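You operate a simulated robot arm through the tools that you are given. There is no shell and no other tool.

You run a simulated robot arm. Do the job below in one go: nothing can be reset, and whatever is moved stays where it is left.

Task
Plug in the gold arc in the grey fixture and switch the cream box on.
Fine: close both latches first; the black plug goes into the arc before you switch on; the arc lights up and stays in the fixture; the grey plug stays in the box.

The check looks at the end state, three seconds after you hand in, the way a careful person would. Anything else that was tipped, shoved, dropped, spilled or broken makes it a failure.

Robot
A 6-joint arm with a two-finger parallel gripper, fixed in place. Base frame: the origin is at the foot of the arm, x ahead of it, y to its left, z up; the work surface is at about z = 799. Lengths are in mm, angles in rad, forces in N, time in s.
With the tool pointing down near the work surface it reaches from about 320 to 820 mm from the base axis. Its first joint turns from -2.897 to 2.897 rad. Payload 3.43 kg.
Tool frame: the origin (TCP) lies between the finger pads and is the grasp point; the fingertips stand 34 mm ahead of it; z points along the fingers, y is the line along which they close. Largest opening 128 mm; finger width 24, thickness 12; the body of the gripper, 48 by 130 mm, starts 96 mm behind the TCP.
Orientation is told as [roll, pitch, yaw] about the base's x, y, z axes, in that order, counted from this pose: with the fingers straight down and closing along the base's y, the tool's x points along the base's -x, its y along +y and its z along -z.

Tools
- The arm moves only by the tool servo_tool. Its argument "commands" is text: rows parted by semicolons, each of 7 numbers parted by spaces: the shift along the tool's x, y, z in mm, then the turn, a rotation vector about the tool's x, y, z in rad, then the gripper command, from -1 (fully open) to 1 (shut), values between in proportion. In form: x y z wx wy wz claw; .... A call has 1 to 20 rows; each row shifts and turns the commanded pose from where the row before left it, along the tool's axes as they then stand. Rows are played at 5 a second. More than 50 mm and 0.15 rad between two rows, or a gripper value outside its range, and nothing of the call is played. A pose out of reach is approached as far as the arm can. The call stops where the force on the tool passes 90 N (or 10 N more than at its start, if that is more) or the arm is blocked; 0.2 s more then pass. Each finger travels about 45 mm/s and halts on what it meets, pressing with about 35 N; the grip force reading is that of the motor and also rises with nothing between the fingers. The clock runs only during rows and for 0.2 s after the last one: add rows that do not move to give the fingers time. The reply holds the time, the measured pose of the TCP, the force on the tool along the base axes, the opening and the grip force, in the units named above and with some noise, with the torque about the TCP (base axes, N m) and any sound that the robot's microphone picked up.
- Cameras (640 x 400 px; columns grow to the right, rows downward): "scene" is fixed at [48.7, 499.1, 1374.6]; the picture's right is [0.06, -1.00, 0.00], its down [-0.84, -0.05, -0.54] and it looks along [0.54, 0.03, -0.84] (base axes); focal length 266 px, centre (320, 200). "wrist" rides on the gripper at [76, -11, -160] in the tool frame; the picture's right is [0.15, 0.99, 0.00], its down [-0.88, 0.13, -0.46] and it looks along [-0.45, 0.07, 0.89] (tool axes); focal length 234 px, centre (320, 200). There is no depth. A picture from a camera that has moved, and an enlarged one, comes with that camera's place and axes in the base frame and with its lens.
- grab_frame(camera): a new picture of that camera. It takes no simulated time.
- zoom(camera, box): a new picture of the part [left, top, right, bottom] of that camera's present view, enlarged. It takes no simulated time.
- hand_in(): hands the job in; it is judged then, once.

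Places have to be worked out from the pictures, the camera data and where the tool is seen. Open the gripper and draw the arm clear of the work before you hand the job in, unless the task says otherwise.

The tools are called after "Request:" by a JSON object that holds its "api" and its "payload". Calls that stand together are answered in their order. servo_tool: Moves the arm, as the interface text tells. Its arguments: {"type":"object","properties":{"commands":{"type":"string"}},"required":["commands"]} The other tools are called the same way: grab_frame (camera) takes a picture; zoom (camera, box) takes an enlarged picture of a part of a camera's view; hand_in () hands the job in.

At the start:

```text
time: 0.0
eef_pos: [398.6, 375.4, 1085.9]
orientation: [0.0, -0.001, 0.0]
contact_force: [0.3, 0.5, 0.3]
ft_torque: [0.01, 0.03, 0.02]
finger_gap: 128.0
grip_force: 0.0
```

scene: 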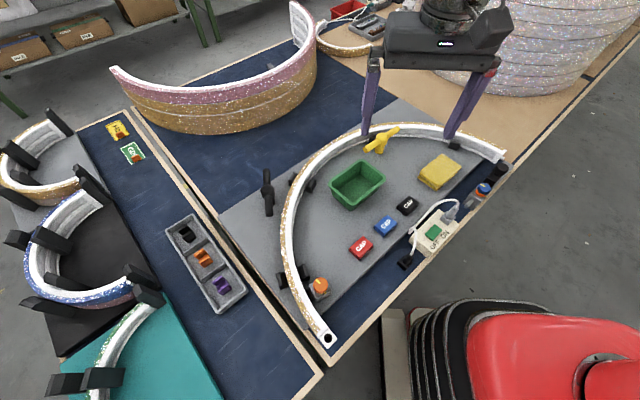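
wrist: 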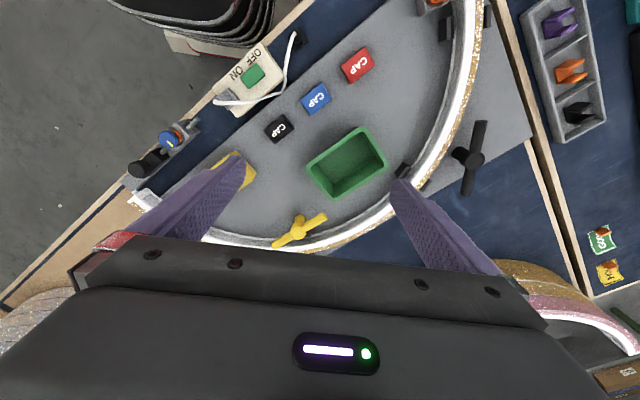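

I'll start by looking closely at the fixture, latches, box and plugs with zoomed pictures.

Request:
{"api": "zoom", "payload": {"camera": "scene", "box": [380, 150, 520, 280]}}

Request:
{"api": "zoom", "payload": {"camera": "scene", "box": [240, 230, 400, 360]}}

Request:
{"api": "zoom", "payload": {"camera": "scene", "box": [240, 110, 420, 230]}}

Request:
{"api": "zoom", "payload": {"camera": "wrist", "box": [120, 10, 320, 200]}}

Request:
{"api": "zoom", "payload": {"camera": "wrist", "box": [370, 0, 530, 200]}}

Request:
{"api": "zoom", "payload": {"camera": "scene", "box": [150, 200, 260, 320]}}

```text
3.08 times, centred on (450, 215) of scene
camera zoom: at [48.7, 499.1, 1374.6], right [0.06, -1.0, 0.0], down [-0.84, -0.05, -0.54], along [0.54, 0.03, -0.84], focal length 817 px, centre (-80, 154)
```

zoom: 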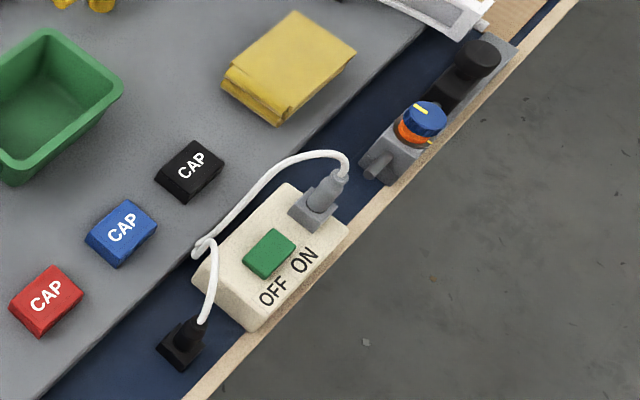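

```text
3.08 times, centred on (320, 295) of scene
camera zoom: at [48.7, 499.1, 1374.6], right [0.06, -1.0, 0.0], down [-0.84, -0.05, -0.54], along [0.54, 0.03, -0.84], focal length 817 px, centre (320, -92)
```

zoom: 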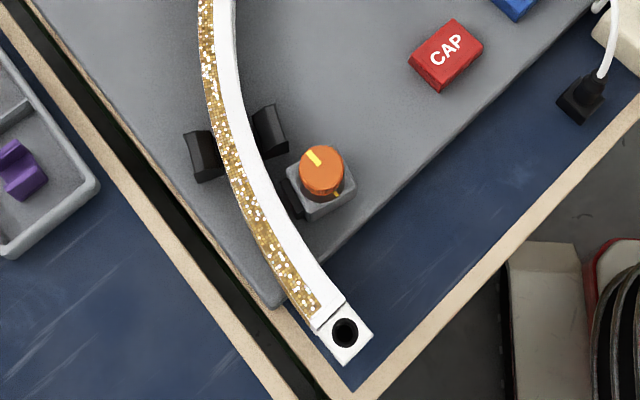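

```text
3.33 times, centred on (330, 170) of scene
camera zoom: at [48.7, 499.1, 1374.6], right [0.06, -1.0, 0.0], down [-0.84, -0.05, -0.54], along [0.54, 0.03, -0.84], focal length 885 px, centre (287, 300)
```

zoom: 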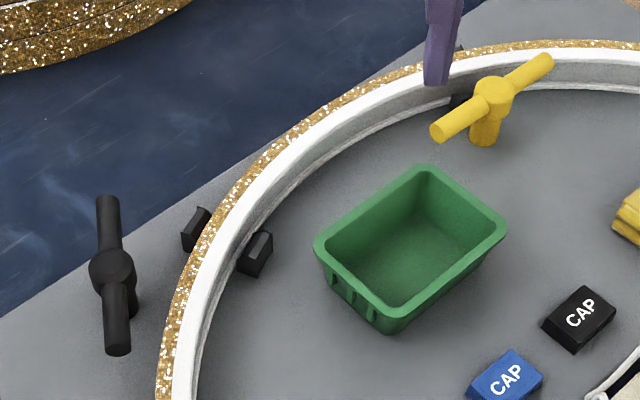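

```text
2.11 times, centred on (220, 105) of wrist
camera zoom: at [322.8, 363.3, 1247.2], right [-0.15, 0.99, 0.0], down [0.88, 0.13, 0.46], along [0.45, 0.07, -0.89], focal length 493 px, centre (530, 400)
```

zoom: 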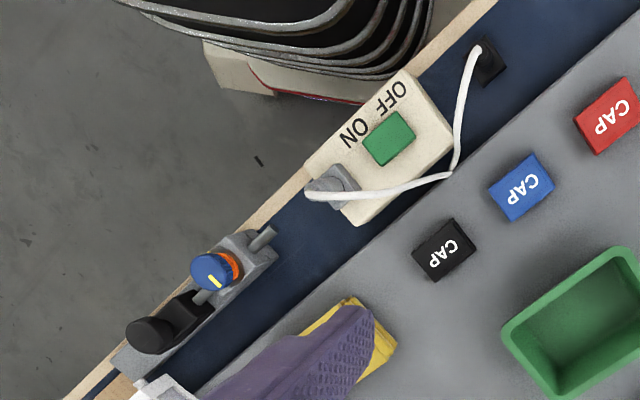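

```text
2.00 times, centred on (450, 100) of wrist
camera zoom: at [322.8, 363.3, 1247.2], right [-0.15, 0.99, 0.0], down [0.88, 0.13, 0.46], along [0.45, 0.07, -0.89], focal length 468 px, centre (60, 400)
```

zoom: 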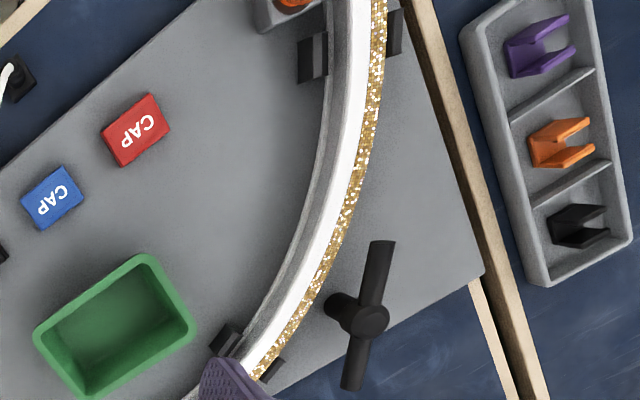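

```text
3.33 times, centred on (205, 260) of scene
camera zoom: at [48.7, 499.1, 1374.6], right [0.06, -1.0, 0.0], down [-0.84, -0.05, -0.54], along [0.54, 0.03, -0.84], focal length 885 px, centre (703, 0)
```

zoom: 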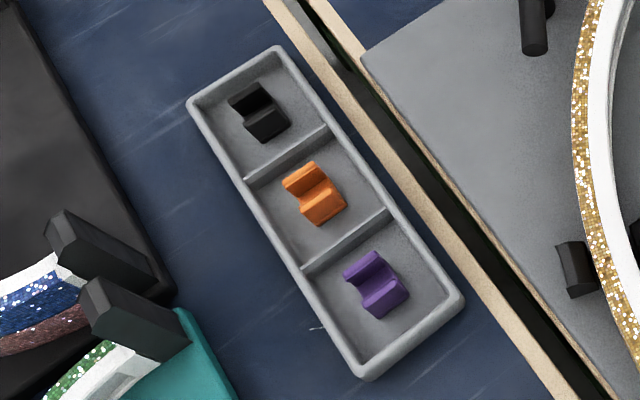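

The candidates for latches (T-bars, knobs) need a closer look. I'm moving the wrist camera above the box and black plug first, staying well above everything.

Request:
{"api": "servo_tool", "payload": {"commands": "40 -19 16 0 0 0 -1; 40 -19 16 0 0 0 -1; 40 -19 16 0 0 0 -1; 40 -19 16 0 0 0 -1; 39 -19 16 0 0 0 -1; 0 0 0 0 0 0 -1"}}

Request:
{"api": "grab_frame", "payload": {"camera": "wrist"}}

Request:
{"api": "grab_frame", "payload": {"camera": "scene"}}

```text
time: 1.4
eef_pos: [197.4, 278.1, 1007.1]
orientation: [-0.001, 0.0, 0.001]
contact_force: [0.0, 0.0, -1.0]
ft_torque: [0.02, 0.01, -0.04]
finger_gap: 128.3
grip_force: 0.0
```

```text
taken
camera wrist: at [120.9, 267.5, 1167.2], right [-0.15, 0.99, 0.0], down [0.88, 0.13, 0.46], along [0.45, 0.07, -0.89], focal length 234 px, centre (320, 200)
```

wrist: 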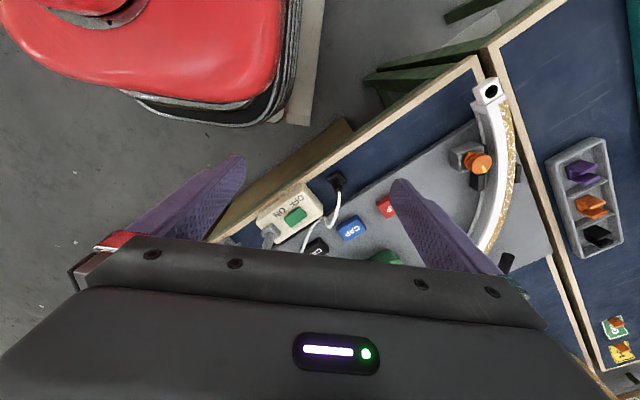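

```text
taken
```

scene: 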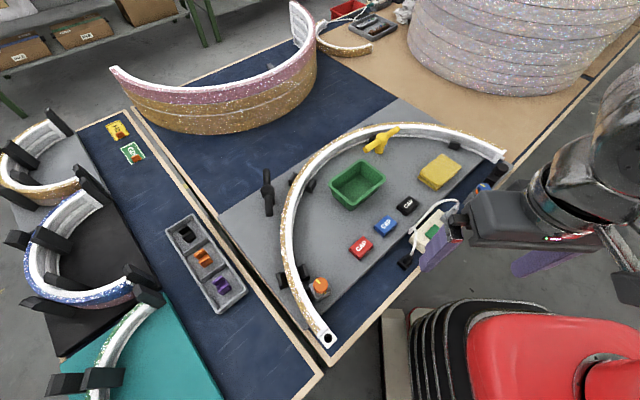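

The view is good from this angle; I'll zoom on the orange knob/socket end and box/plugs.

Request:
{"api": "zoom", "payload": {"camera": "wrist", "box": [420, 60, 560, 200]}}

Request:
{"api": "zoom", "payload": {"camera": "wrist", "box": [240, 150, 380, 260]}}

Request:
{"api": "zoom", "payload": {"camera": "scene", "box": [300, 100, 520, 220]}}

```text
2.86 times, centred on (490, 130) of wrist
camera zoom: at [120.9, 267.5, 1167.2], right [-0.15, 0.99, 0.0], down [0.88, 0.13, 0.46], along [0.45, 0.07, -0.89], focal length 669 px, centre (-166, 400)
```

zoom: 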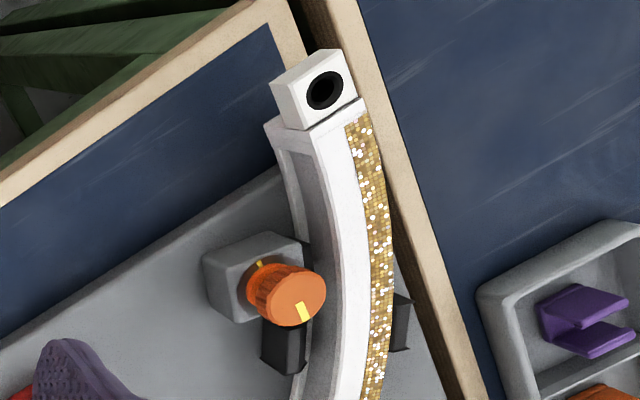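

```text
3.64 times, centred on (310, 205) of wrist
camera zoom: at [120.9, 267.5, 1167.2], right [-0.15, 0.99, 0.0], down [0.88, 0.13, 0.46], along [0.45, 0.07, -0.89], focal length 852 px, centre (356, 182)
```

zoom: 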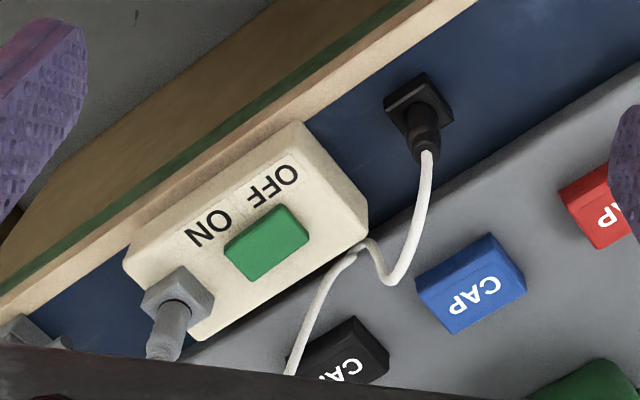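

```text
2.91 times, centred on (410, 160) of scene
camera zoom: at [48.7, 499.1, 1374.6], right [0.06, -1.0, 0.0], down [-0.84, -0.05, -0.54], along [0.54, 0.03, -0.84], focal length 773 px, centre (58, 316)
```

zoom: 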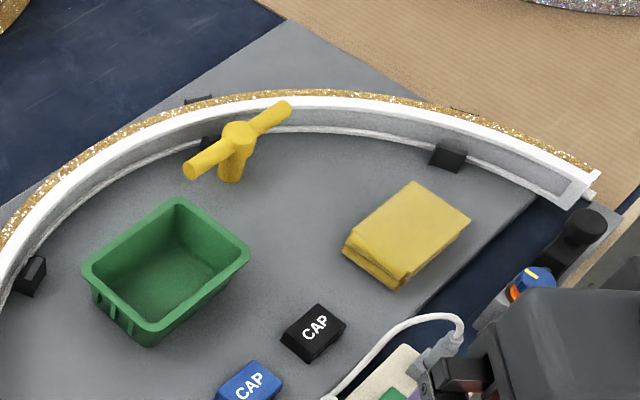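

Now I'll look at the blue-knob assembly at the other arc end, and from there the yellow T-handle.

Request:
{"api": "servo_tool", "payload": {"commands": "-40 -28 0 0 0 0 -1; -43 -29 0 0 0 0 -1; -43 -29 0 0 0 0 -1; -43 -29 0 0 0 0 -1; -43 -29 0 0 0 0 -1; -43 -29 0 0 0 0 -1; 0 0 0 0 0 0 -1"}}

Request:
{"api": "grab_frame", "payload": {"camera": "wrist"}}

Request:
{"api": "zoom", "payload": {"camera": "wrist", "box": [240, 60, 400, 200]}}

Request:
{"api": "zoom", "payload": {"camera": "scene", "box": [240, 130, 400, 360]}}

```text
refused: row 2 steps farther than a row can; nothing moved
```

```text
taken
camera wrist: at [120.9, 267.5, 1167.2], right [-0.15, 0.99, 0.0], down [0.88, 0.13, 0.46], along [0.45, 0.07, -0.89], focal length 234 px, centre (320, 200)
```

wrist: 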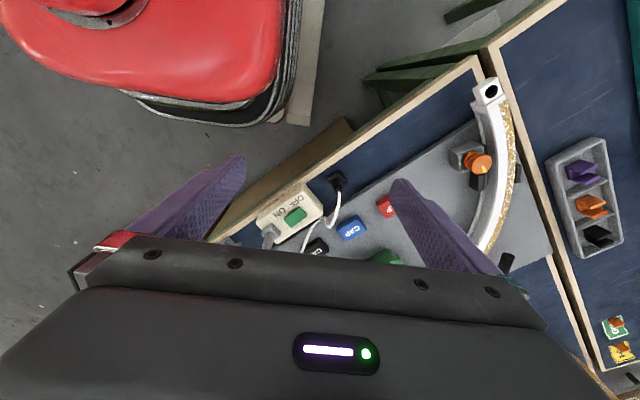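

```text
2.86 times, centred on (320, 130) of wrist
camera zoom: at [120.9, 267.5, 1167.2], right [-0.15, 0.99, 0.0], down [0.88, 0.13, 0.46], along [0.45, 0.07, -0.89], focal length 669 px, centre (320, 400)
```

zoom: 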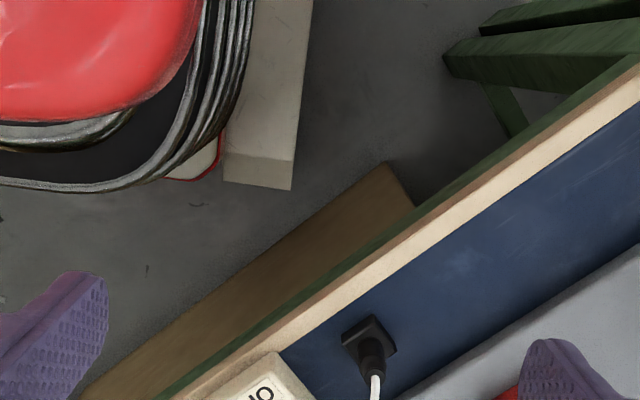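

```text
1.74 times, centred on (320, 245) of scene
camera zoom: at [48.7, 499.1, 1374.6], right [0.06, -1.0, 0.0], down [-0.84, -0.05, -0.54], along [0.54, 0.03, -0.84], focal length 462 px, centre (320, 122)
```

zoom: 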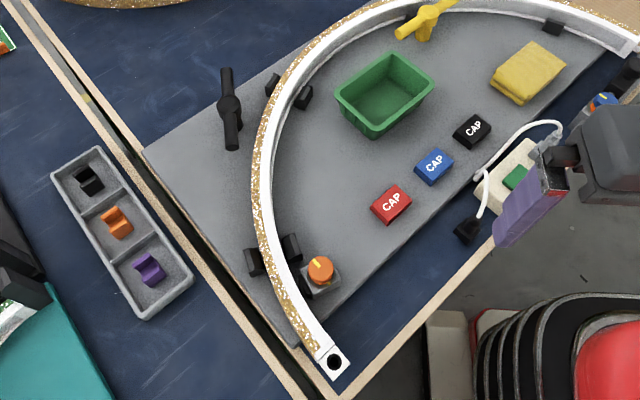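

The step was too long; I'll redo the same move with shorter rows.

Request:
{"api": "servo_tool", "payload": {"commands": "-37 -25 0 0 0 0 -1; -37 -25 0 0 0 0 -1; -37 -25 0 0 0 0 -1; -37 -25 0 0 0 0 -1; -37 -25 0 0 0 0 -1; -37 -25 0 0 0 0 -1; -37 -25 0 0 0 0 -1; 0 0 0 0 0 0 -1"}}

Request:
{"api": "grab_frame", "payload": {"camera": "wrist"}}

Request:
{"api": "zoom", "payload": {"camera": "wrist", "box": [240, 60, 400, 220]}}

Request:
{"api": "grab_frame", "payload": {"camera": "scene"}}

```text
time: 3.2
eef_pos: [459.5, 104.3, 1007.8]
orientation: [0.001, 0.002, -0.001]
contact_force: [0.0, -0.4, 0.3]
ft_torque: [-0.01, -0.01, -0.02]
finger_gap: 128.0
grip_force: 0.0
```

```text
taken
camera wrist: at [384.2, 91.7, 1167.9], right [-0.15, 0.99, 0.0], down [0.88, 0.13, 0.46], along [0.45, 0.07, -0.89], focal length 234 px, centre (320, 200)
```

wrist: 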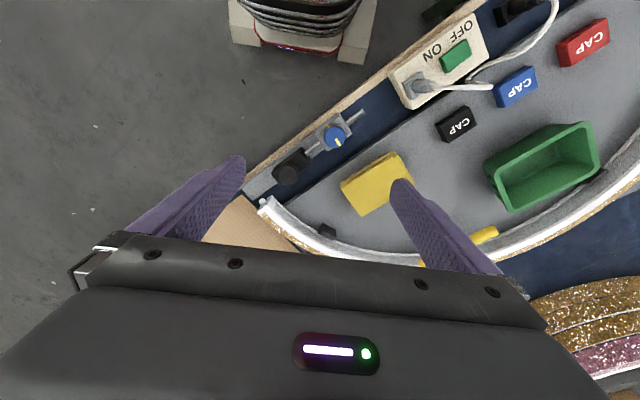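

```text
2.50 times, centred on (320, 140) of wrist
camera zoom: at [384.2, 91.7, 1167.9], right [-0.15, 0.99, 0.0], down [0.88, 0.13, 0.46], along [0.45, 0.07, -0.89], focal length 585 px, centre (320, 350)
```

zoom: 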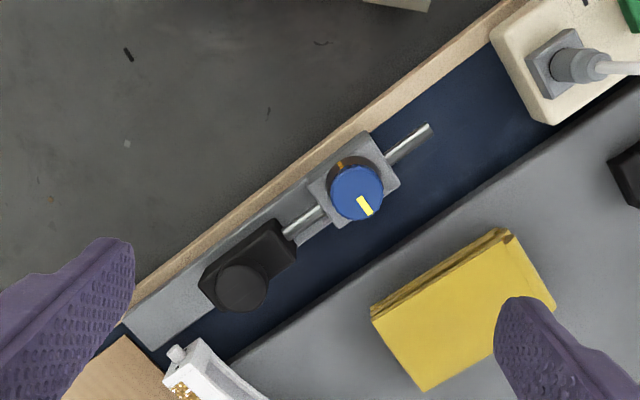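

```text
taken
```

scene: 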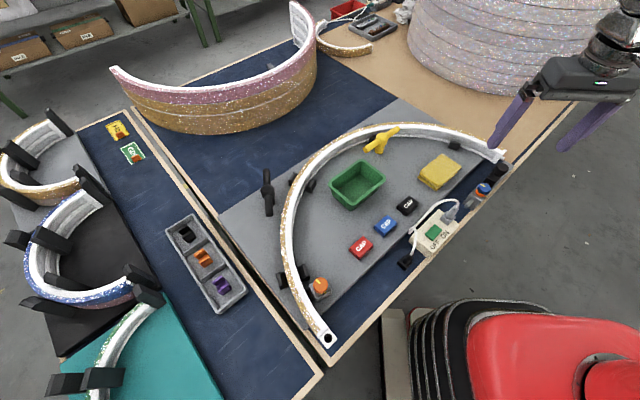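

The T-handles look like swing latches currently nearly tangential to the arc. I'll check the neighboring fixtures and the knobs for comparison.

Request:
{"api": "zoom", "payload": {"camera": "scene", "box": [0, 90, 180, 400]}}

Request:
{"api": "zoom", "payload": {"camera": "scene", "box": [260, 240, 350, 350]}}

Request:
{"api": "zoom", "payload": {"camera": "scene", "box": [440, 130, 520, 220]}}

Request:
{"api": "zoom", "payload": {"camera": "scene", "box": [340, 100, 520, 200]}}

```text
1.29 times, centred on (90, 245) of scene
camera zoom: at [48.7, 499.1, 1374.6], right [0.06, -1.0, 0.0], down [-0.84, -0.05, -0.54], along [0.54, 0.03, -0.84], focal length 343 px, centre (617, 142)
```

zoom: 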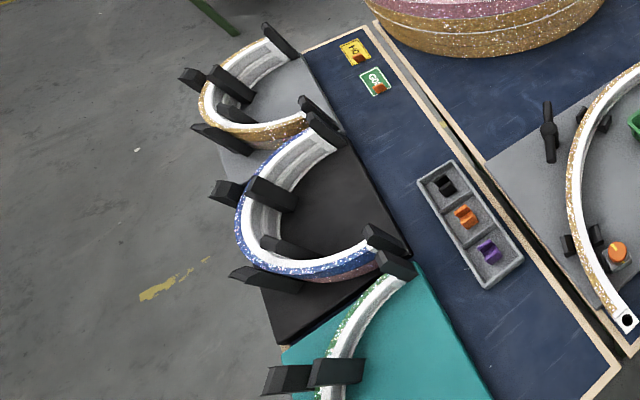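

```text
3.64 times, centred on (305, 295) of scene
camera zoom: at [48.7, 499.1, 1374.6], right [0.06, -1.0, 0.0], down [-0.84, -0.05, -0.54], along [0.54, 0.03, -0.84], focal length 966 px, centre (374, -146)
```

zoom: 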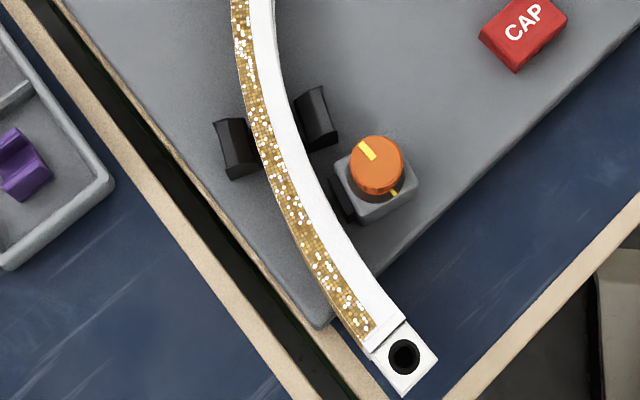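

```text
4.44 times, centred on (480, 175) of scene
camera zoom: at [48.7, 499.1, 1374.6], right [0.06, -1.0, 0.0], down [-0.84, -0.05, -0.54], along [0.54, 0.03, -0.84], focal length 1180 px, centre (-391, 311)
```

zoom: 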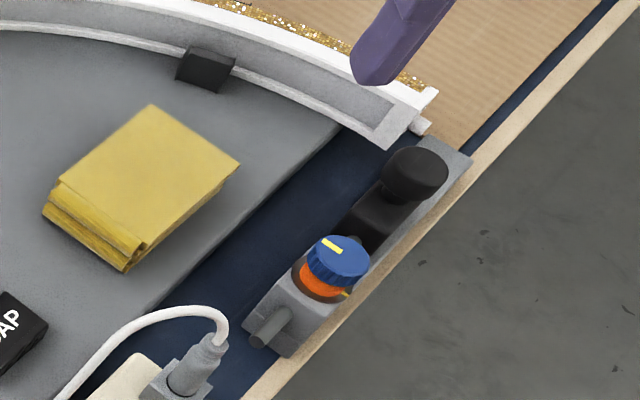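

```text
3.56 times, centred on (430, 150) of scene
camera zoom: at [48.7, 499.1, 1374.6], right [0.06, -1.0, 0.0], down [-0.84, -0.05, -0.54], along [0.54, 0.03, -0.84], focal length 944 px, centre (-71, 378)
```

zoom: 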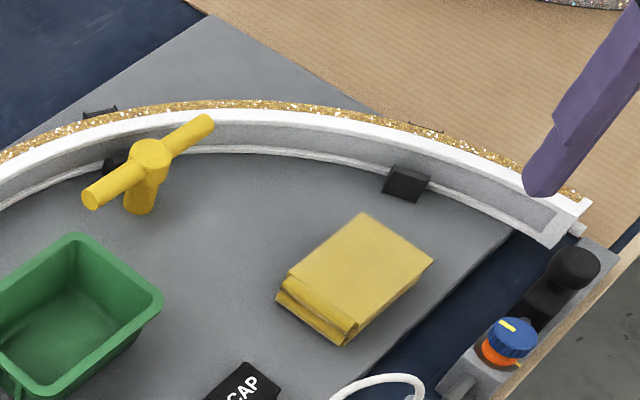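

Socket hole triangulates to about (100, 486, 840). The T-handles are turn-latches that need swinging radially across the arc. Next I'll view the yellow one up close.

Request:
{"api": "servo_tool", "payload": {"commands": "-18 40 3 0 0 0 -1; -18 40 3 0 0 0 -1; -18 40 3 0 0 0 -1; -18 40 3 0 0 0 -1; -18 40 3 0 0 0 -1; -18 40 3 0 0 0 -1; 0 0 0 0 0 0 -1"}}

Request:
{"api": "grab_frame", "payload": {"camera": "wrist"}}

Request:
{"api": "zoom", "payload": {"camera": "wrist", "box": [220, 80, 420, 240]}}

```text
time: 4.8
eef_pos: [567.9, 343.6, 989.8]
orientation: [0.0, 0.001, 0.002]
contact_force: [-0.4, 0.3, 0.6]
ft_torque: [-0.01, -0.02, -0.01]
finger_gap: 128.2
grip_force: 0.0
```

```text
taken
camera wrist: at [492.0, 333.0, 1149.2], right [-0.15, 0.99, 0.0], down [0.88, 0.13, 0.46], along [0.45, 0.07, -0.89], focal length 234 px, centre (320, 200)
```

wrist: 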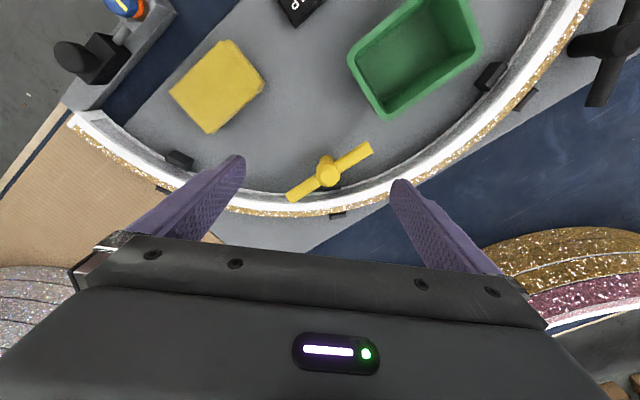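

```text
2.50 times, centred on (320, 160) of wrist
camera zoom: at [492.0, 333.0, 1149.2], right [-0.15, 0.99, 0.0], down [0.88, 0.13, 0.46], along [0.45, 0.07, -0.89], focal length 585 px, centre (320, 300)
```

zoom: 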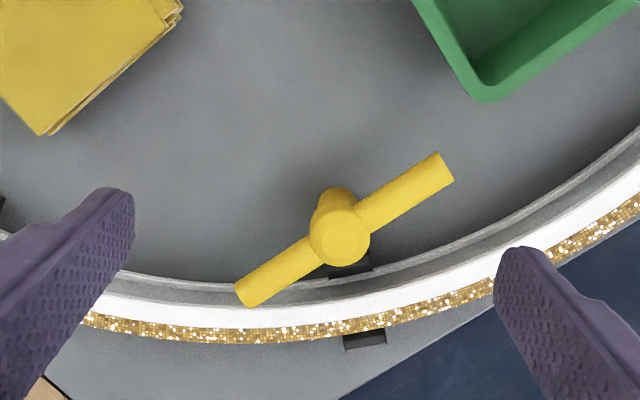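

Yellow hub sits at about (604, 362), bar z≈845, bar pointing along −46°/134°; it needs about +67° (ccw) to lie radially over the arc. I'll position above its inner arm, turn the tool to straddle it and narrow the fingers.

Request:
{"api": "servo_tool", "payload": {"commands": "-12 43 0 0 0 0 -1; 0 0 0 0 0 0.133 -0.4; 0 0 0 0 0 0.133 0; 0 0 0 0 0 0.133 0.2; 0 0 0 0 0 0.133 0.2; 0 0 0 0 0 0.134 0.2; 0 0 0 0 0 0.134 0.2; 0 0 0 0 0 0 0.2; 0 0 0 0 0 0 0.2; 0 0 0 0 0 0 0.2; 0 0 0 0 0 0 0.2; 0 0 0 0 0 0 0.2"}}

Request:
{"api": "grab_frame", "payload": {"camera": "wrist"}}

Request:
{"api": "grab_frame", "payload": {"camera": "scene"}}

```text
time: 7.4
eef_pos: [580.3, 386.7, 989.3]
orientation: [-0.001, 0.001, -0.799]
contact_force: [0.1, -0.1, 0.3]
ft_torque: [-0.02, -0.03, 0.01]
finger_gap: 51.2
grip_force: 0.0
```

```text
taken
camera wrist: at [518.3, 433.4, 1149.2], right [0.61, 0.79, 0.0], down [0.71, -0.54, 0.46], along [0.36, -0.28, -0.89], focal length 234 px, centre (320, 200)
```

wrist: 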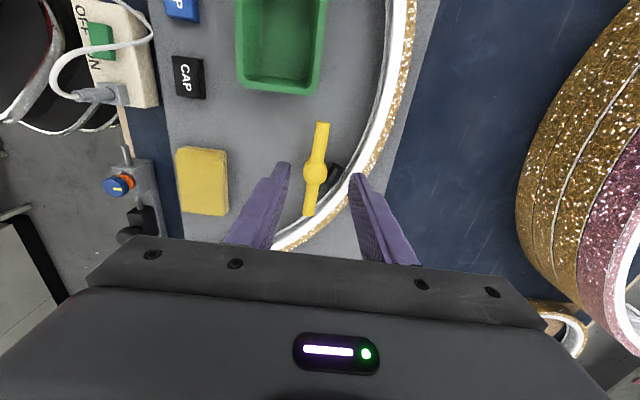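

```text
taken
```

scene: 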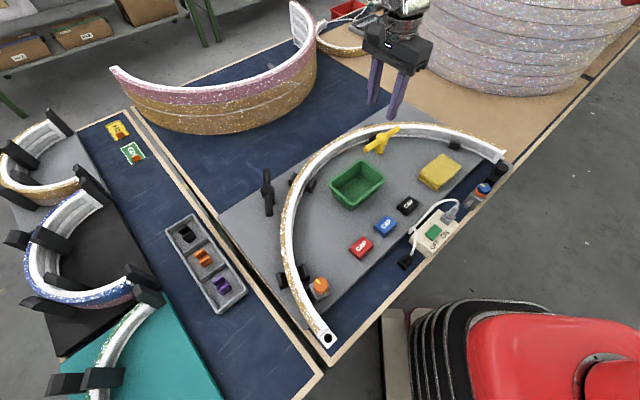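

Bar confirmed under the fingers (axis offset ~2.5 mm). I'll correct and descend partway, then check from the scene camera.

Request:
{"api": "servo_tool", "payload": {"commands": "0 -2.5 30 0 0 0 0.2; 0 0 32 0 0 0 0.2; 0 0 30 0 0 0 0.2; 0 0 0 0 0 0 0.2"}}

Request:
{"api": "zoom", "payload": {"camera": "wrist", "box": [240, 100, 400, 260]}}

Request:
{"api": "zoom", "payload": {"camera": "scene", "box": [330, 70, 450, 170]}}

```text
time: 8.4
eef_pos: [578.7, 383.2, 895.5]
orientation: [0.0, 0.001, -0.799]
contact_force: [-0.4, 0.5, 0.7]
ft_torque: [0.0, -0.02, -0.03]
finger_gap: 51.3
grip_force: 0.0
```

```text
2.50 times, centred on (320, 180) of wrist
camera zoom: at [518.0, 430.0, 1056.4], right [0.61, 0.79, 0.0], down [0.71, -0.54, 0.46], along [0.36, -0.28, -0.89], focal length 585 px, centre (320, 250)
```

zoom: 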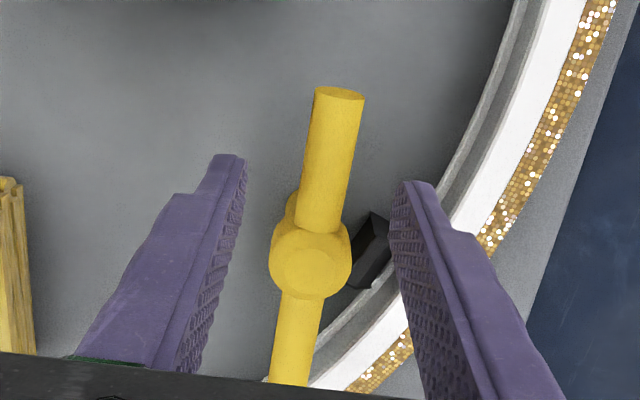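

```text
4.00 times, centred on (390, 120) of scene
camera zoom: at [48.7, 499.1, 1374.6], right [0.06, -1.0, 0.0], down [-0.84, -0.05, -0.54], along [0.54, 0.03, -0.84], focal length 1062 px, centre (40, 520)
```

zoom: 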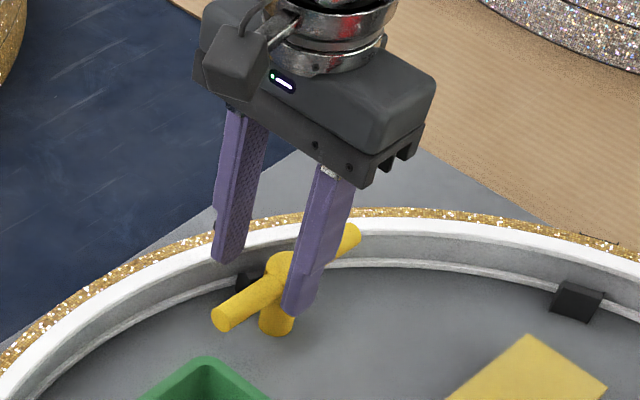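

The bar lies midway between the fingers; I'll narrow the opening to ~36 mm, descend so TCP is at bar height, then grip.

Request:
{"api": "servo_tool", "payload": {"commands": "0 0 0 0 0 0 0.44; 0 0 0 0 0 0 0.44; 0 0 20 0 0 0 0.44; 0 0 19 0 0 0 0.44; 0 0 0 0 0 0 0.44"}}

Request:
{"api": "zoom", "payload": {"camera": "wrist", "box": [240, 100, 400, 260]}}

Request:
{"api": "zoom", "payload": {"camera": "scene", "box": [330, 70, 450, 170]}}

```text
time: 9.6
eef_pos: [579.7, 384.9, 858.4]
orientation: [0.001, -0.001, -0.8]
contact_force: [-0.2, 0.2, -0.6]
ft_torque: [0.0, -0.02, -0.02]
finger_gap: 35.9
grip_force: 0.1
```

```text
2.50 times, centred on (320, 180) of wrist
camera zoom: at [518.8, 431.9, 1018.7], right [0.61, 0.79, 0.0], down [0.71, -0.54, 0.46], along [0.36, -0.28, -0.89], focal length 585 px, centre (320, 250)
```

zoom: 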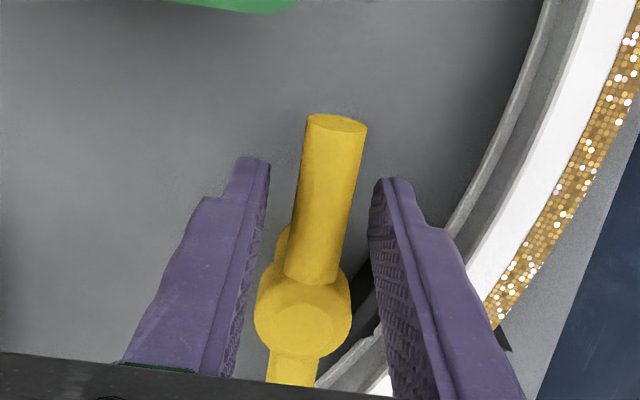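

```text
4.00 times, centred on (390, 120) of scene
camera zoom: at [48.7, 499.1, 1374.6], right [0.06, -1.0, 0.0], down [-0.84, -0.05, -0.54], along [0.54, 0.03, -0.84], focal length 1062 px, centre (40, 520)
```

zoom: 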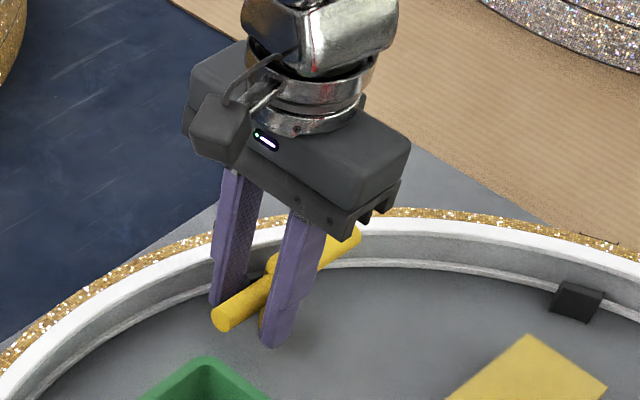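

Straddled well. I'll close loosely around the bar (~21 mm) and swing it counter-clockwise about the hub (radius ≈33 mm).

Request:
{"api": "servo_tool", "payload": {"commands": "0 0 0 0 0 0 0.67; 0 0 0 0 0 0 0.67; -0.17 -3.33 0 0 0 -0.1 0.67; -0.17 -3.33 0 0 0 -0.1 0.67; -0.17 -3.33 0 0 0 -0.1 0.67; -0.17 -3.33 0 0 0 -0.1 0.67; -0.17 -3.33 0 0 0 -0.1 0.67; -0.17 -3.33 0 0 0 -0.1 0.67; 0 0 0 0 0 0 0.67"}}

Request:
{"api": "zoom", "payload": {"camera": "wrist", "box": [240, 100, 400, 260]}}

Request:
{"api": "zoom", "payload": {"camera": "scene", "box": [330, 70, 450, 170]}}

```text
time: 11.6
eef_pos: [566.9, 369.0, 858.2]
orientation: [0.001, -0.001, -0.199]
contact_force: [-0.2, 0.5, 0.4]
ft_torque: [0.0, -0.01, 0.01]
finger_gap: 20.9
grip_force: 0.1
```

```text
2.50 times, centred on (320, 180) of wrist
camera zoom: at [490.5, 372.1, 1019.0], right [0.05, 1.0, 0.0], down [0.89, -0.05, 0.46], along [0.45, -0.02, -0.89], focal length 585 px, centre (320, 250)
```

zoom: 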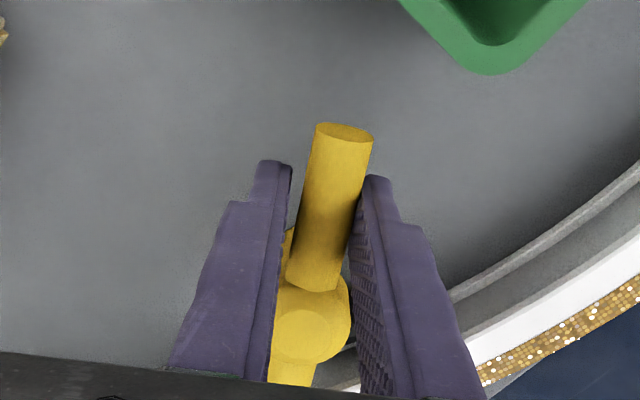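

```text
4.00 times, centred on (390, 120) of scene
camera zoom: at [48.7, 499.1, 1374.6], right [0.06, -1.0, 0.0], down [-0.84, -0.05, -0.54], along [0.54, 0.03, -0.84], focal length 1062 px, centre (40, 520)
```

zoom: 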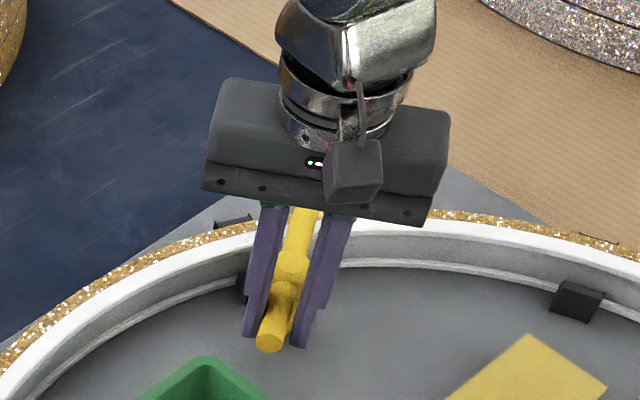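

The latch turns freely. I'll continue ~0.6 rad further and watch for a stop.

Request:
{"api": "servo_tool", "payload": {"commands": "-0.17 -3.33 0 0 0 -0.1 0.67; -0.17 -3.33 0 0 0 -0.1 0.67; -0.17 -3.33 0 0 0 -0.1 0.67; -0.17 -3.33 0 0 0 -0.1 0.67; -0.17 -3.33 0 0 0 -0.1 0.67; -0.17 -3.33 0 0 0 -0.1 0.67; 0 0 0 0 0 0 0.67"}}

Request:
{"api": "zoom", "payload": {"camera": "wrist", "box": [240, 100, 400, 260]}}

Request:
{"api": "zoom", "payload": {"camera": "scene", "box": [330, 70, 450, 170]}}

```text
time: 13.2
eef_pos: [570.8, 349.6, 859.2]
orientation: [0.001, -0.001, 0.402]
contact_force: [-0.8, 0.1, 0.0]
ft_torque: [0.0, 0.01, 0.0]
finger_gap: 20.9
grip_force: 0.0
```

```text
2.50 times, centred on (320, 180) of wrist
camera zoom: at [504.8, 309.0, 1018.9], right [-0.52, 0.85, 0.0], down [0.76, 0.46, 0.46], along [0.39, 0.24, -0.89], focal length 585 px, centre (320, 250)
```

zoom: 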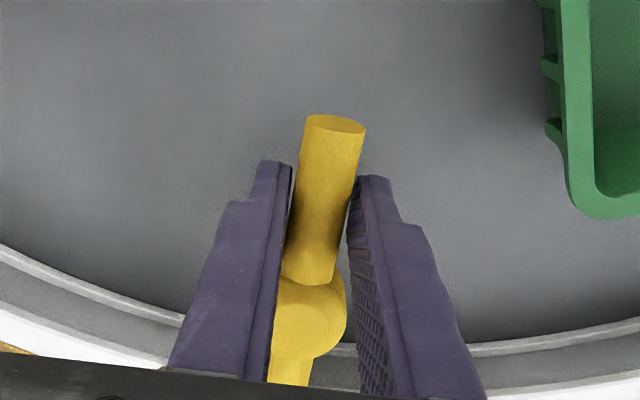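

```text
4.00 times, centred on (390, 120) of scene
camera zoom: at [48.7, 499.1, 1374.6], right [0.06, -1.0, 0.0], down [-0.84, -0.05, -0.54], along [0.54, 0.03, -0.84], focal length 1062 px, centre (40, 520)
```

zoom: 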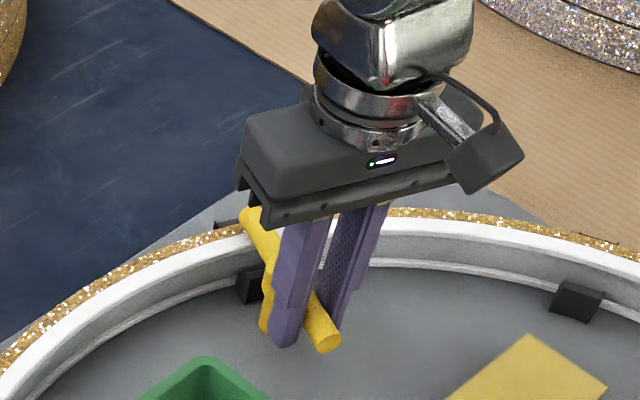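

No stop felt; the bar now crosses the arc. I'll lift straight up and check its alignment.

Request:
{"api": "servo_tool", "payload": {"commands": "0 0 -20 0 0 0 0.5; 0 0 -40 0 0 0 0.4; 0 0 -40 0 0 0 0.2; 0 0 -40 0 0 0 0; 0 0 0 0 0 0 0"}}

Request:
{"api": "grab_frame", "payload": {"camera": "wrist"}}

Request:
{"api": "zoom", "payload": {"camera": "wrist", "box": [200, 80, 440, 240]}}

Request:
{"api": "zoom", "payload": {"camera": "scene", "box": [330, 70, 450, 170]}}

```text
time: 14.4
eef_pos: [573.5, 346.6, 998.4]
orientation: [-0.001, 0.0, 0.399]
contact_force: [0.5, 0.0, -0.5]
ft_torque: [0.02, 0.01, 0.01]
finger_gap: 64.1
grip_force: 0.1
```

```text
taken
camera wrist: at [506.9, 307.2, 1159.8], right [-0.52, 0.85, 0.0], down [0.76, 0.46, 0.46], along [0.39, 0.24, -0.89], focal length 234 px, centre (320, 200)
```

wrist: 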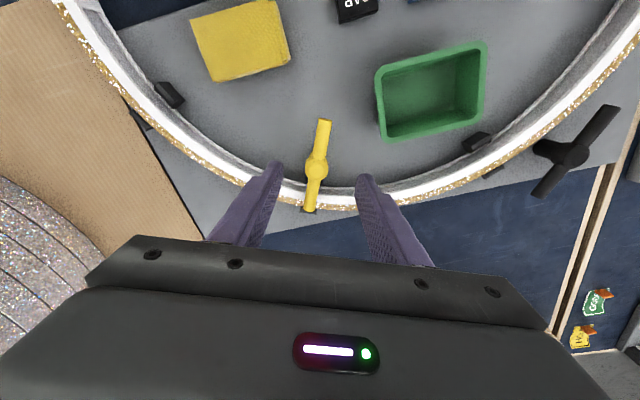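

```text
2.50 times, centred on (320, 160) of wrist
camera zoom: at [506.9, 307.2, 1159.8], right [-0.52, 0.85, 0.0], down [0.76, 0.46, 0.46], along [0.39, 0.24, -0.89], focal length 585 px, centre (320, 300)
```

zoom: 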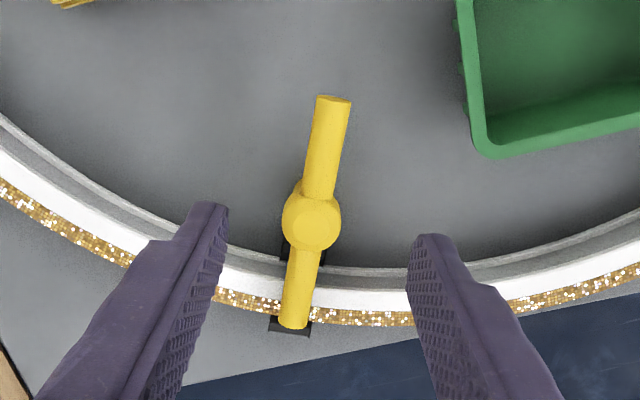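

```text
4.00 times, centred on (390, 120) of scene
camera zoom: at [48.7, 499.1, 1374.6], right [0.06, -1.0, 0.0], down [-0.84, -0.05, -0.54], along [0.54, 0.03, -0.84], focal length 1062 px, centre (40, 520)
```

zoom: 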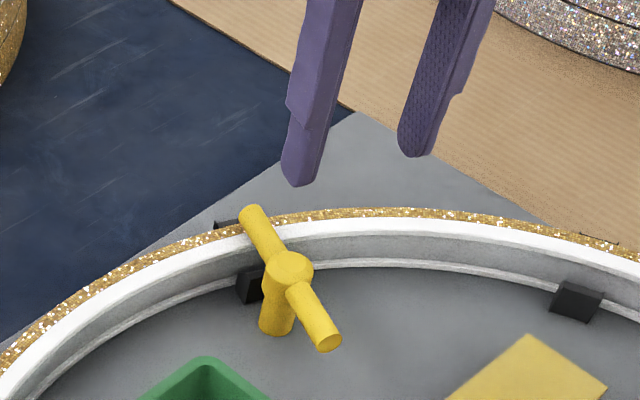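

Yellow latch lies radially over the arc (≈21.6°). Now I'll move over the black T latch.

Request:
{"api": "servo_tool", "payload": {"commands": "0 0 0 0 0 0.09 0.2; 0 0 0 0 0 0.09 0.2; 16.5 39.4 0 0 0 0 0.2; 16.5 39.4 0 0 0 0 0.2; 16.5 39.4 0 0 0 0 0.2; 16.5 39.4 0 0 0 0 0.2; 16.5 39.4 0 0 0 0 0.2; 16.5 39.4 0 0 0 0 0.2; 16.5 39.4 0 0 0 0 0.2; 16.5 39.4 0 0 0 0 0.2; 0 0 0 0 0 0 0.2"}}

Request:
{"api": "grab_frame", "payload": {"camera": "wrist"}}

Request:
{"api": "zoom", "payload": {"camera": "wrist", "box": [200, 80, 440, 240]}}

Request:
{"api": "grab_frame", "payload": {"camera": "scene"}}

```text
time: 16.8
eef_pos: [372.3, 627.4, 999.6]
orientation: [0.0, -0.002, 0.221]
contact_force: [0.1, 0.1, -0.2]
ft_torque: [0.0, 0.02, 0.01]
finger_gap: 51.2
grip_force: 0.1
```

```text
taken
camera wrist: at [300.6, 599.5, 1160.4], right [-0.36, 0.93, 0.0], down [0.83, 0.32, 0.46], along [0.43, 0.16, -0.89], focal length 234 px, centre (320, 200)
```

wrist: 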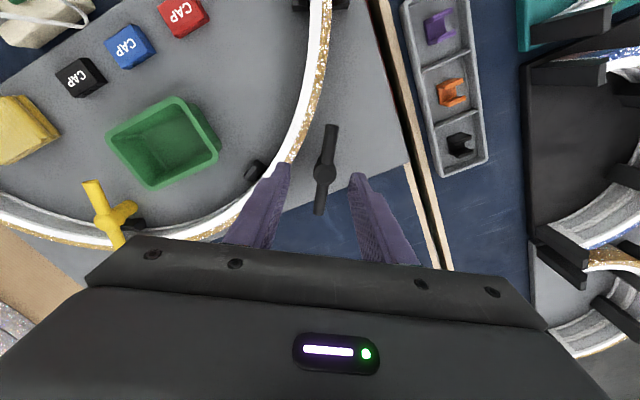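

```text
2.50 times, centred on (320, 160) of wrist
camera zoom: at [300.6, 599.5, 1160.4], right [-0.36, 0.93, 0.0], down [0.83, 0.32, 0.46], along [0.43, 0.16, -0.89], focal length 585 px, centre (320, 300)
```

zoom: 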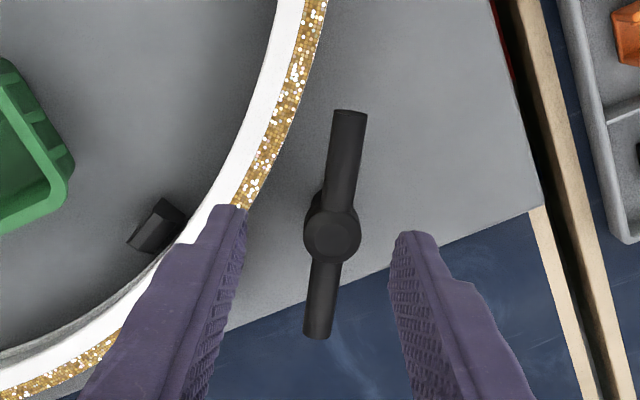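

```text
taken
```

scene: 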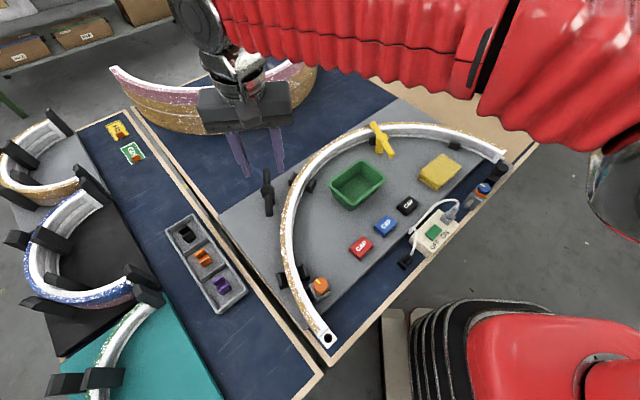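

Black hub at about (406, 646), bar at 13.3°; it needs about +67° ccw too. I'll center over its near arm, narrow the fingers and come down to just above it.

Request:
{"api": "servo_tool", "payload": {"commands": "-9 10 0 0 0 -0.011 0.3; 0 0 35 0 0 0 0.44; 0 0 35 0 0 0 0.44; 0 0 32 0 0 0 0.44; 0 0 0 0 0 0 0.44"}}

Request:
{"api": "zoom", "payload": {"camera": "wrist", "box": [240, 100, 400, 260]}}

Request:
{"api": "zoom", "payload": {"camera": "scene", "box": [210, 110, 330, 230]}}

```text
time: 18.0
eef_pos: [378.5, 637.9, 895.5]
orientation: [0.001, 0.0, 0.229]
contact_force: [0.0, 0.7, -0.1]
ft_torque: [0.01, -0.01, 0.01]
finger_gap: 36.1
grip_force: 0.1
```

```text
2.50 times, centred on (320, 180) of wrist
camera zoom: at [307.8, 608.6, 1055.5], right [-0.37, 0.93, 0.0], down [0.83, 0.33, 0.46], along [0.42, 0.17, -0.89], focal length 585 px, centre (320, 250)
```

zoom: 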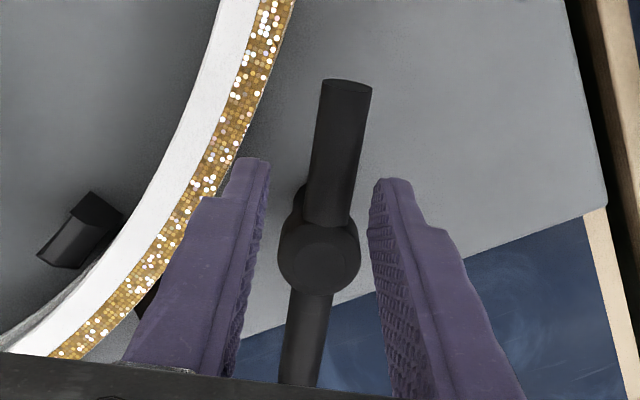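

```text
3.33 times, centred on (270, 170) of scene
camera zoom: at [48.7, 499.1, 1374.6], right [0.06, -1.0, 0.0], down [-0.84, -0.05, -0.54], along [0.54, 0.03, -0.84], focal length 885 px, centre (487, 300)
```

zoom: 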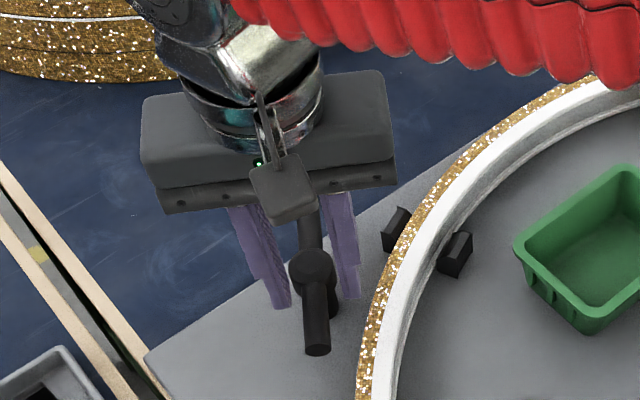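

The bar sits ~4 mm toward the +y finger; I'll shift by that and descend around it.

Request:
{"api": "servo_tool", "payload": {"commands": "0 4 0 0 0 0 0.44; 0 0 19 0 0 0 0.44; 0 0 18 0 0 0 0.44; 0 0 0 0 0 0 0.44"}}

Request:
{"api": "zoom", "payload": {"camera": "wrist", "box": [240, 100, 400, 260]}}

Request:
{"api": "zoom", "payload": {"camera": "scene", "box": [210, 110, 330, 230]}}

```text
time: 19.0
eef_pos: [378.1, 643.9, 857.9]
orientation: [0.001, -0.001, 0.231]
contact_force: [-0.3, 0.7, -1.0]
ft_torque: [0.05, -0.01, -0.04]
finger_gap: 35.9
grip_force: 0.1
```

```text
2.50 times, centred on (320, 180) of wrist
camera zoom: at [306.6, 614.4, 1017.1], right [-0.37, 0.93, 0.0], down [0.83, 0.33, 0.46], along [0.42, 0.17, -0.89], focal length 585 px, centre (320, 250)
```

zoom: 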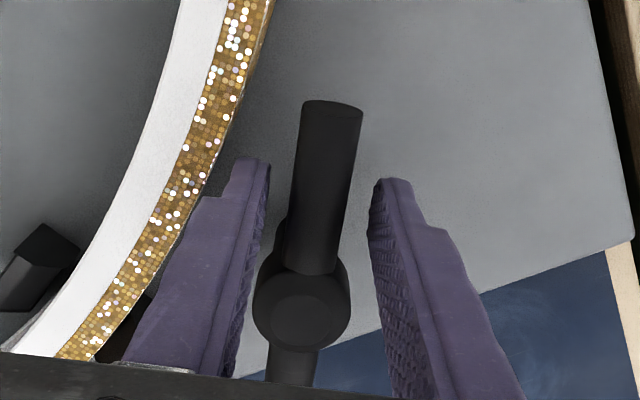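

```text
3.33 times, centred on (270, 170) of scene
camera zoom: at [48.7, 499.1, 1374.6], right [0.06, -1.0, 0.0], down [-0.84, -0.05, -0.54], along [0.54, 0.03, -0.84], focal length 885 px, centre (487, 300)
```

zoom: 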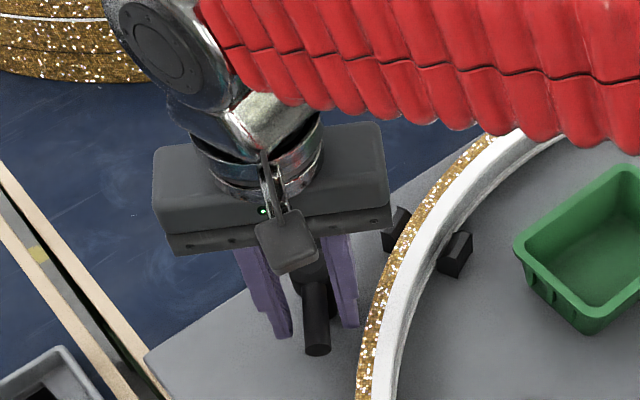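

Straddled. I'll raise ~12 mm so the fingertips clear the rim later, tuck slightly toward the hub, close loosely and swing ccw.

Request:
{"api": "servo_tool", "payload": {"commands": "-2 0 -12 0 0 0 0.44; 0 0 0 0 0 0 0.67; 0 0 0 0 0 0 0.67; -0.14 -2.8 0 0 0 -0.1 0.67; -0.14 -2.8 0 0 0 -0.1 0.67; -0.14 -2.8 0 0 0 -0.1 0.67; -0.14 -2.8 0 0 0 -0.1 0.67; -0.14 -2.8 0 0 0 -0.1 0.67; -0.14 -2.8 0 0 0 -0.1 0.67; 0 0 0 0 0 0 0.67"}}

Request:
{"api": "zoom", "payload": {"camera": "wrist", "box": [240, 100, 400, 260]}}

Request:
{"api": "zoom", "payload": {"camera": "scene", "box": [210, 110, 330, 230]}}

```text
time: 21.2
eef_pos: [388.0, 630.2, 870.9]
orientation: [0.0, 0.001, 0.833]
contact_force: [0.3, 0.1, 0.6]
ft_torque: [-0.02, -0.03, 0.01]
finger_gap: 21.0
grip_force: 0.2
```

```text
2.50 times, centred on (320, 180) of wrist
camera zoom: at [345.1, 566.4, 1031.0], right [-0.83, 0.56, 0.0], down [0.5, 0.74, 0.46], along [0.25, 0.38, -0.89], focal length 585 px, centre (320, 250)
```

zoom: 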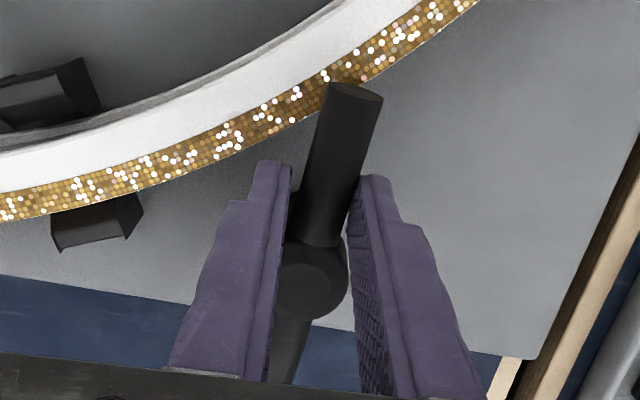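

```text
3.33 times, centred on (270, 170) of scene
camera zoom: at [48.7, 499.1, 1374.6], right [0.06, -1.0, 0.0], down [-0.84, -0.05, -0.54], along [0.54, 0.03, -0.84], focal length 885 px, centre (487, 300)
```

zoom: 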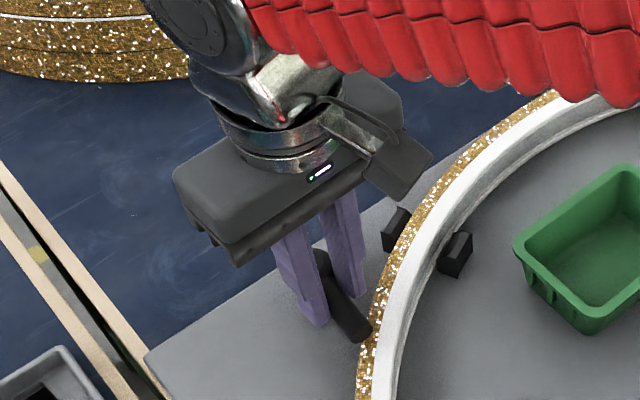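

Moving freely with the tip passing above the rim. Continue the remaining 0.6 rad.

Request:
{"api": "servo_tool", "payload": {"commands": "-0.14 -2.8 0 0 0 -0.1 0.67; -0.14 -2.8 0 0 0 -0.1 0.67; -0.14 -2.8 0 0 0 -0.1 0.67; -0.14 -2.8 0 0 0 -0.1 0.67; -0.14 -2.8 0 0 0 -0.1 0.67; -0.14 -2.8 0 0 0 -0.1 0.67; 0 0 0 0 0 0 0.67"}}

Request:
{"api": "zoom", "payload": {"camera": "wrist", "box": [240, 100, 400, 260]}}

Request:
{"api": "zoom", "payload": {"camera": "scene", "box": [210, 110, 330, 230]}}

```text
time: 22.8
eef_pos: [404.4, 623.5, 871.6]
orientation: [0.0, 0.0, 1.432]
contact_force: [-0.2, -0.3, 1.0]
ft_torque: [-0.02, -0.01, -0.01]
finger_gap: 20.9
grip_force: 0.0
```

```text
2.50 times, centred on (320, 180) of wrist
camera zoom: at [403.7, 546.3, 1031.0], right [-1.0, -0.01, 0.0], down [-0.01, 0.89, 0.46], along [0.0, 0.46, -0.89], focal length 585 px, centre (320, 250)
```

zoom: 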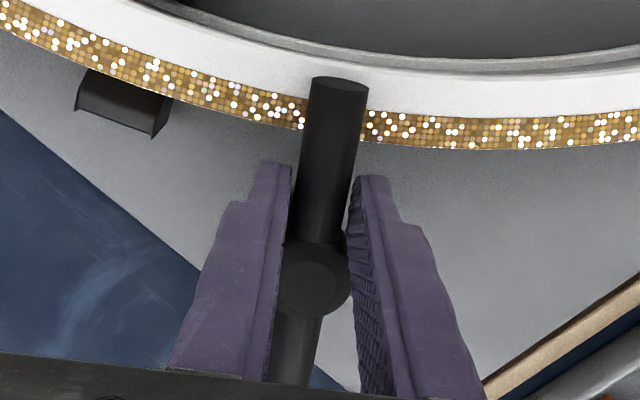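

```text
3.33 times, centred on (270, 170) of scene
camera zoom: at [48.7, 499.1, 1374.6], right [0.06, -1.0, 0.0], down [-0.84, -0.05, -0.54], along [0.54, 0.03, -0.84], focal length 885 px, centre (487, 300)
```

zoom: 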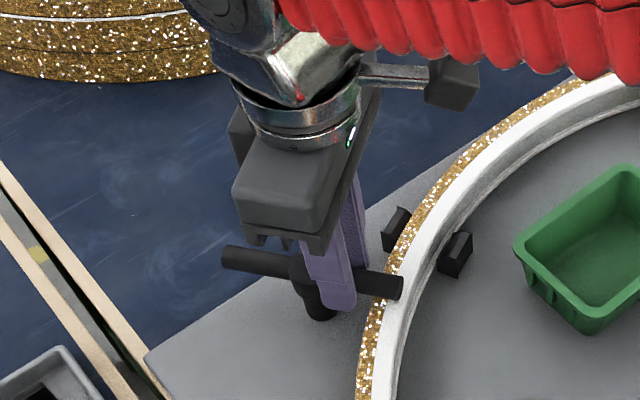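

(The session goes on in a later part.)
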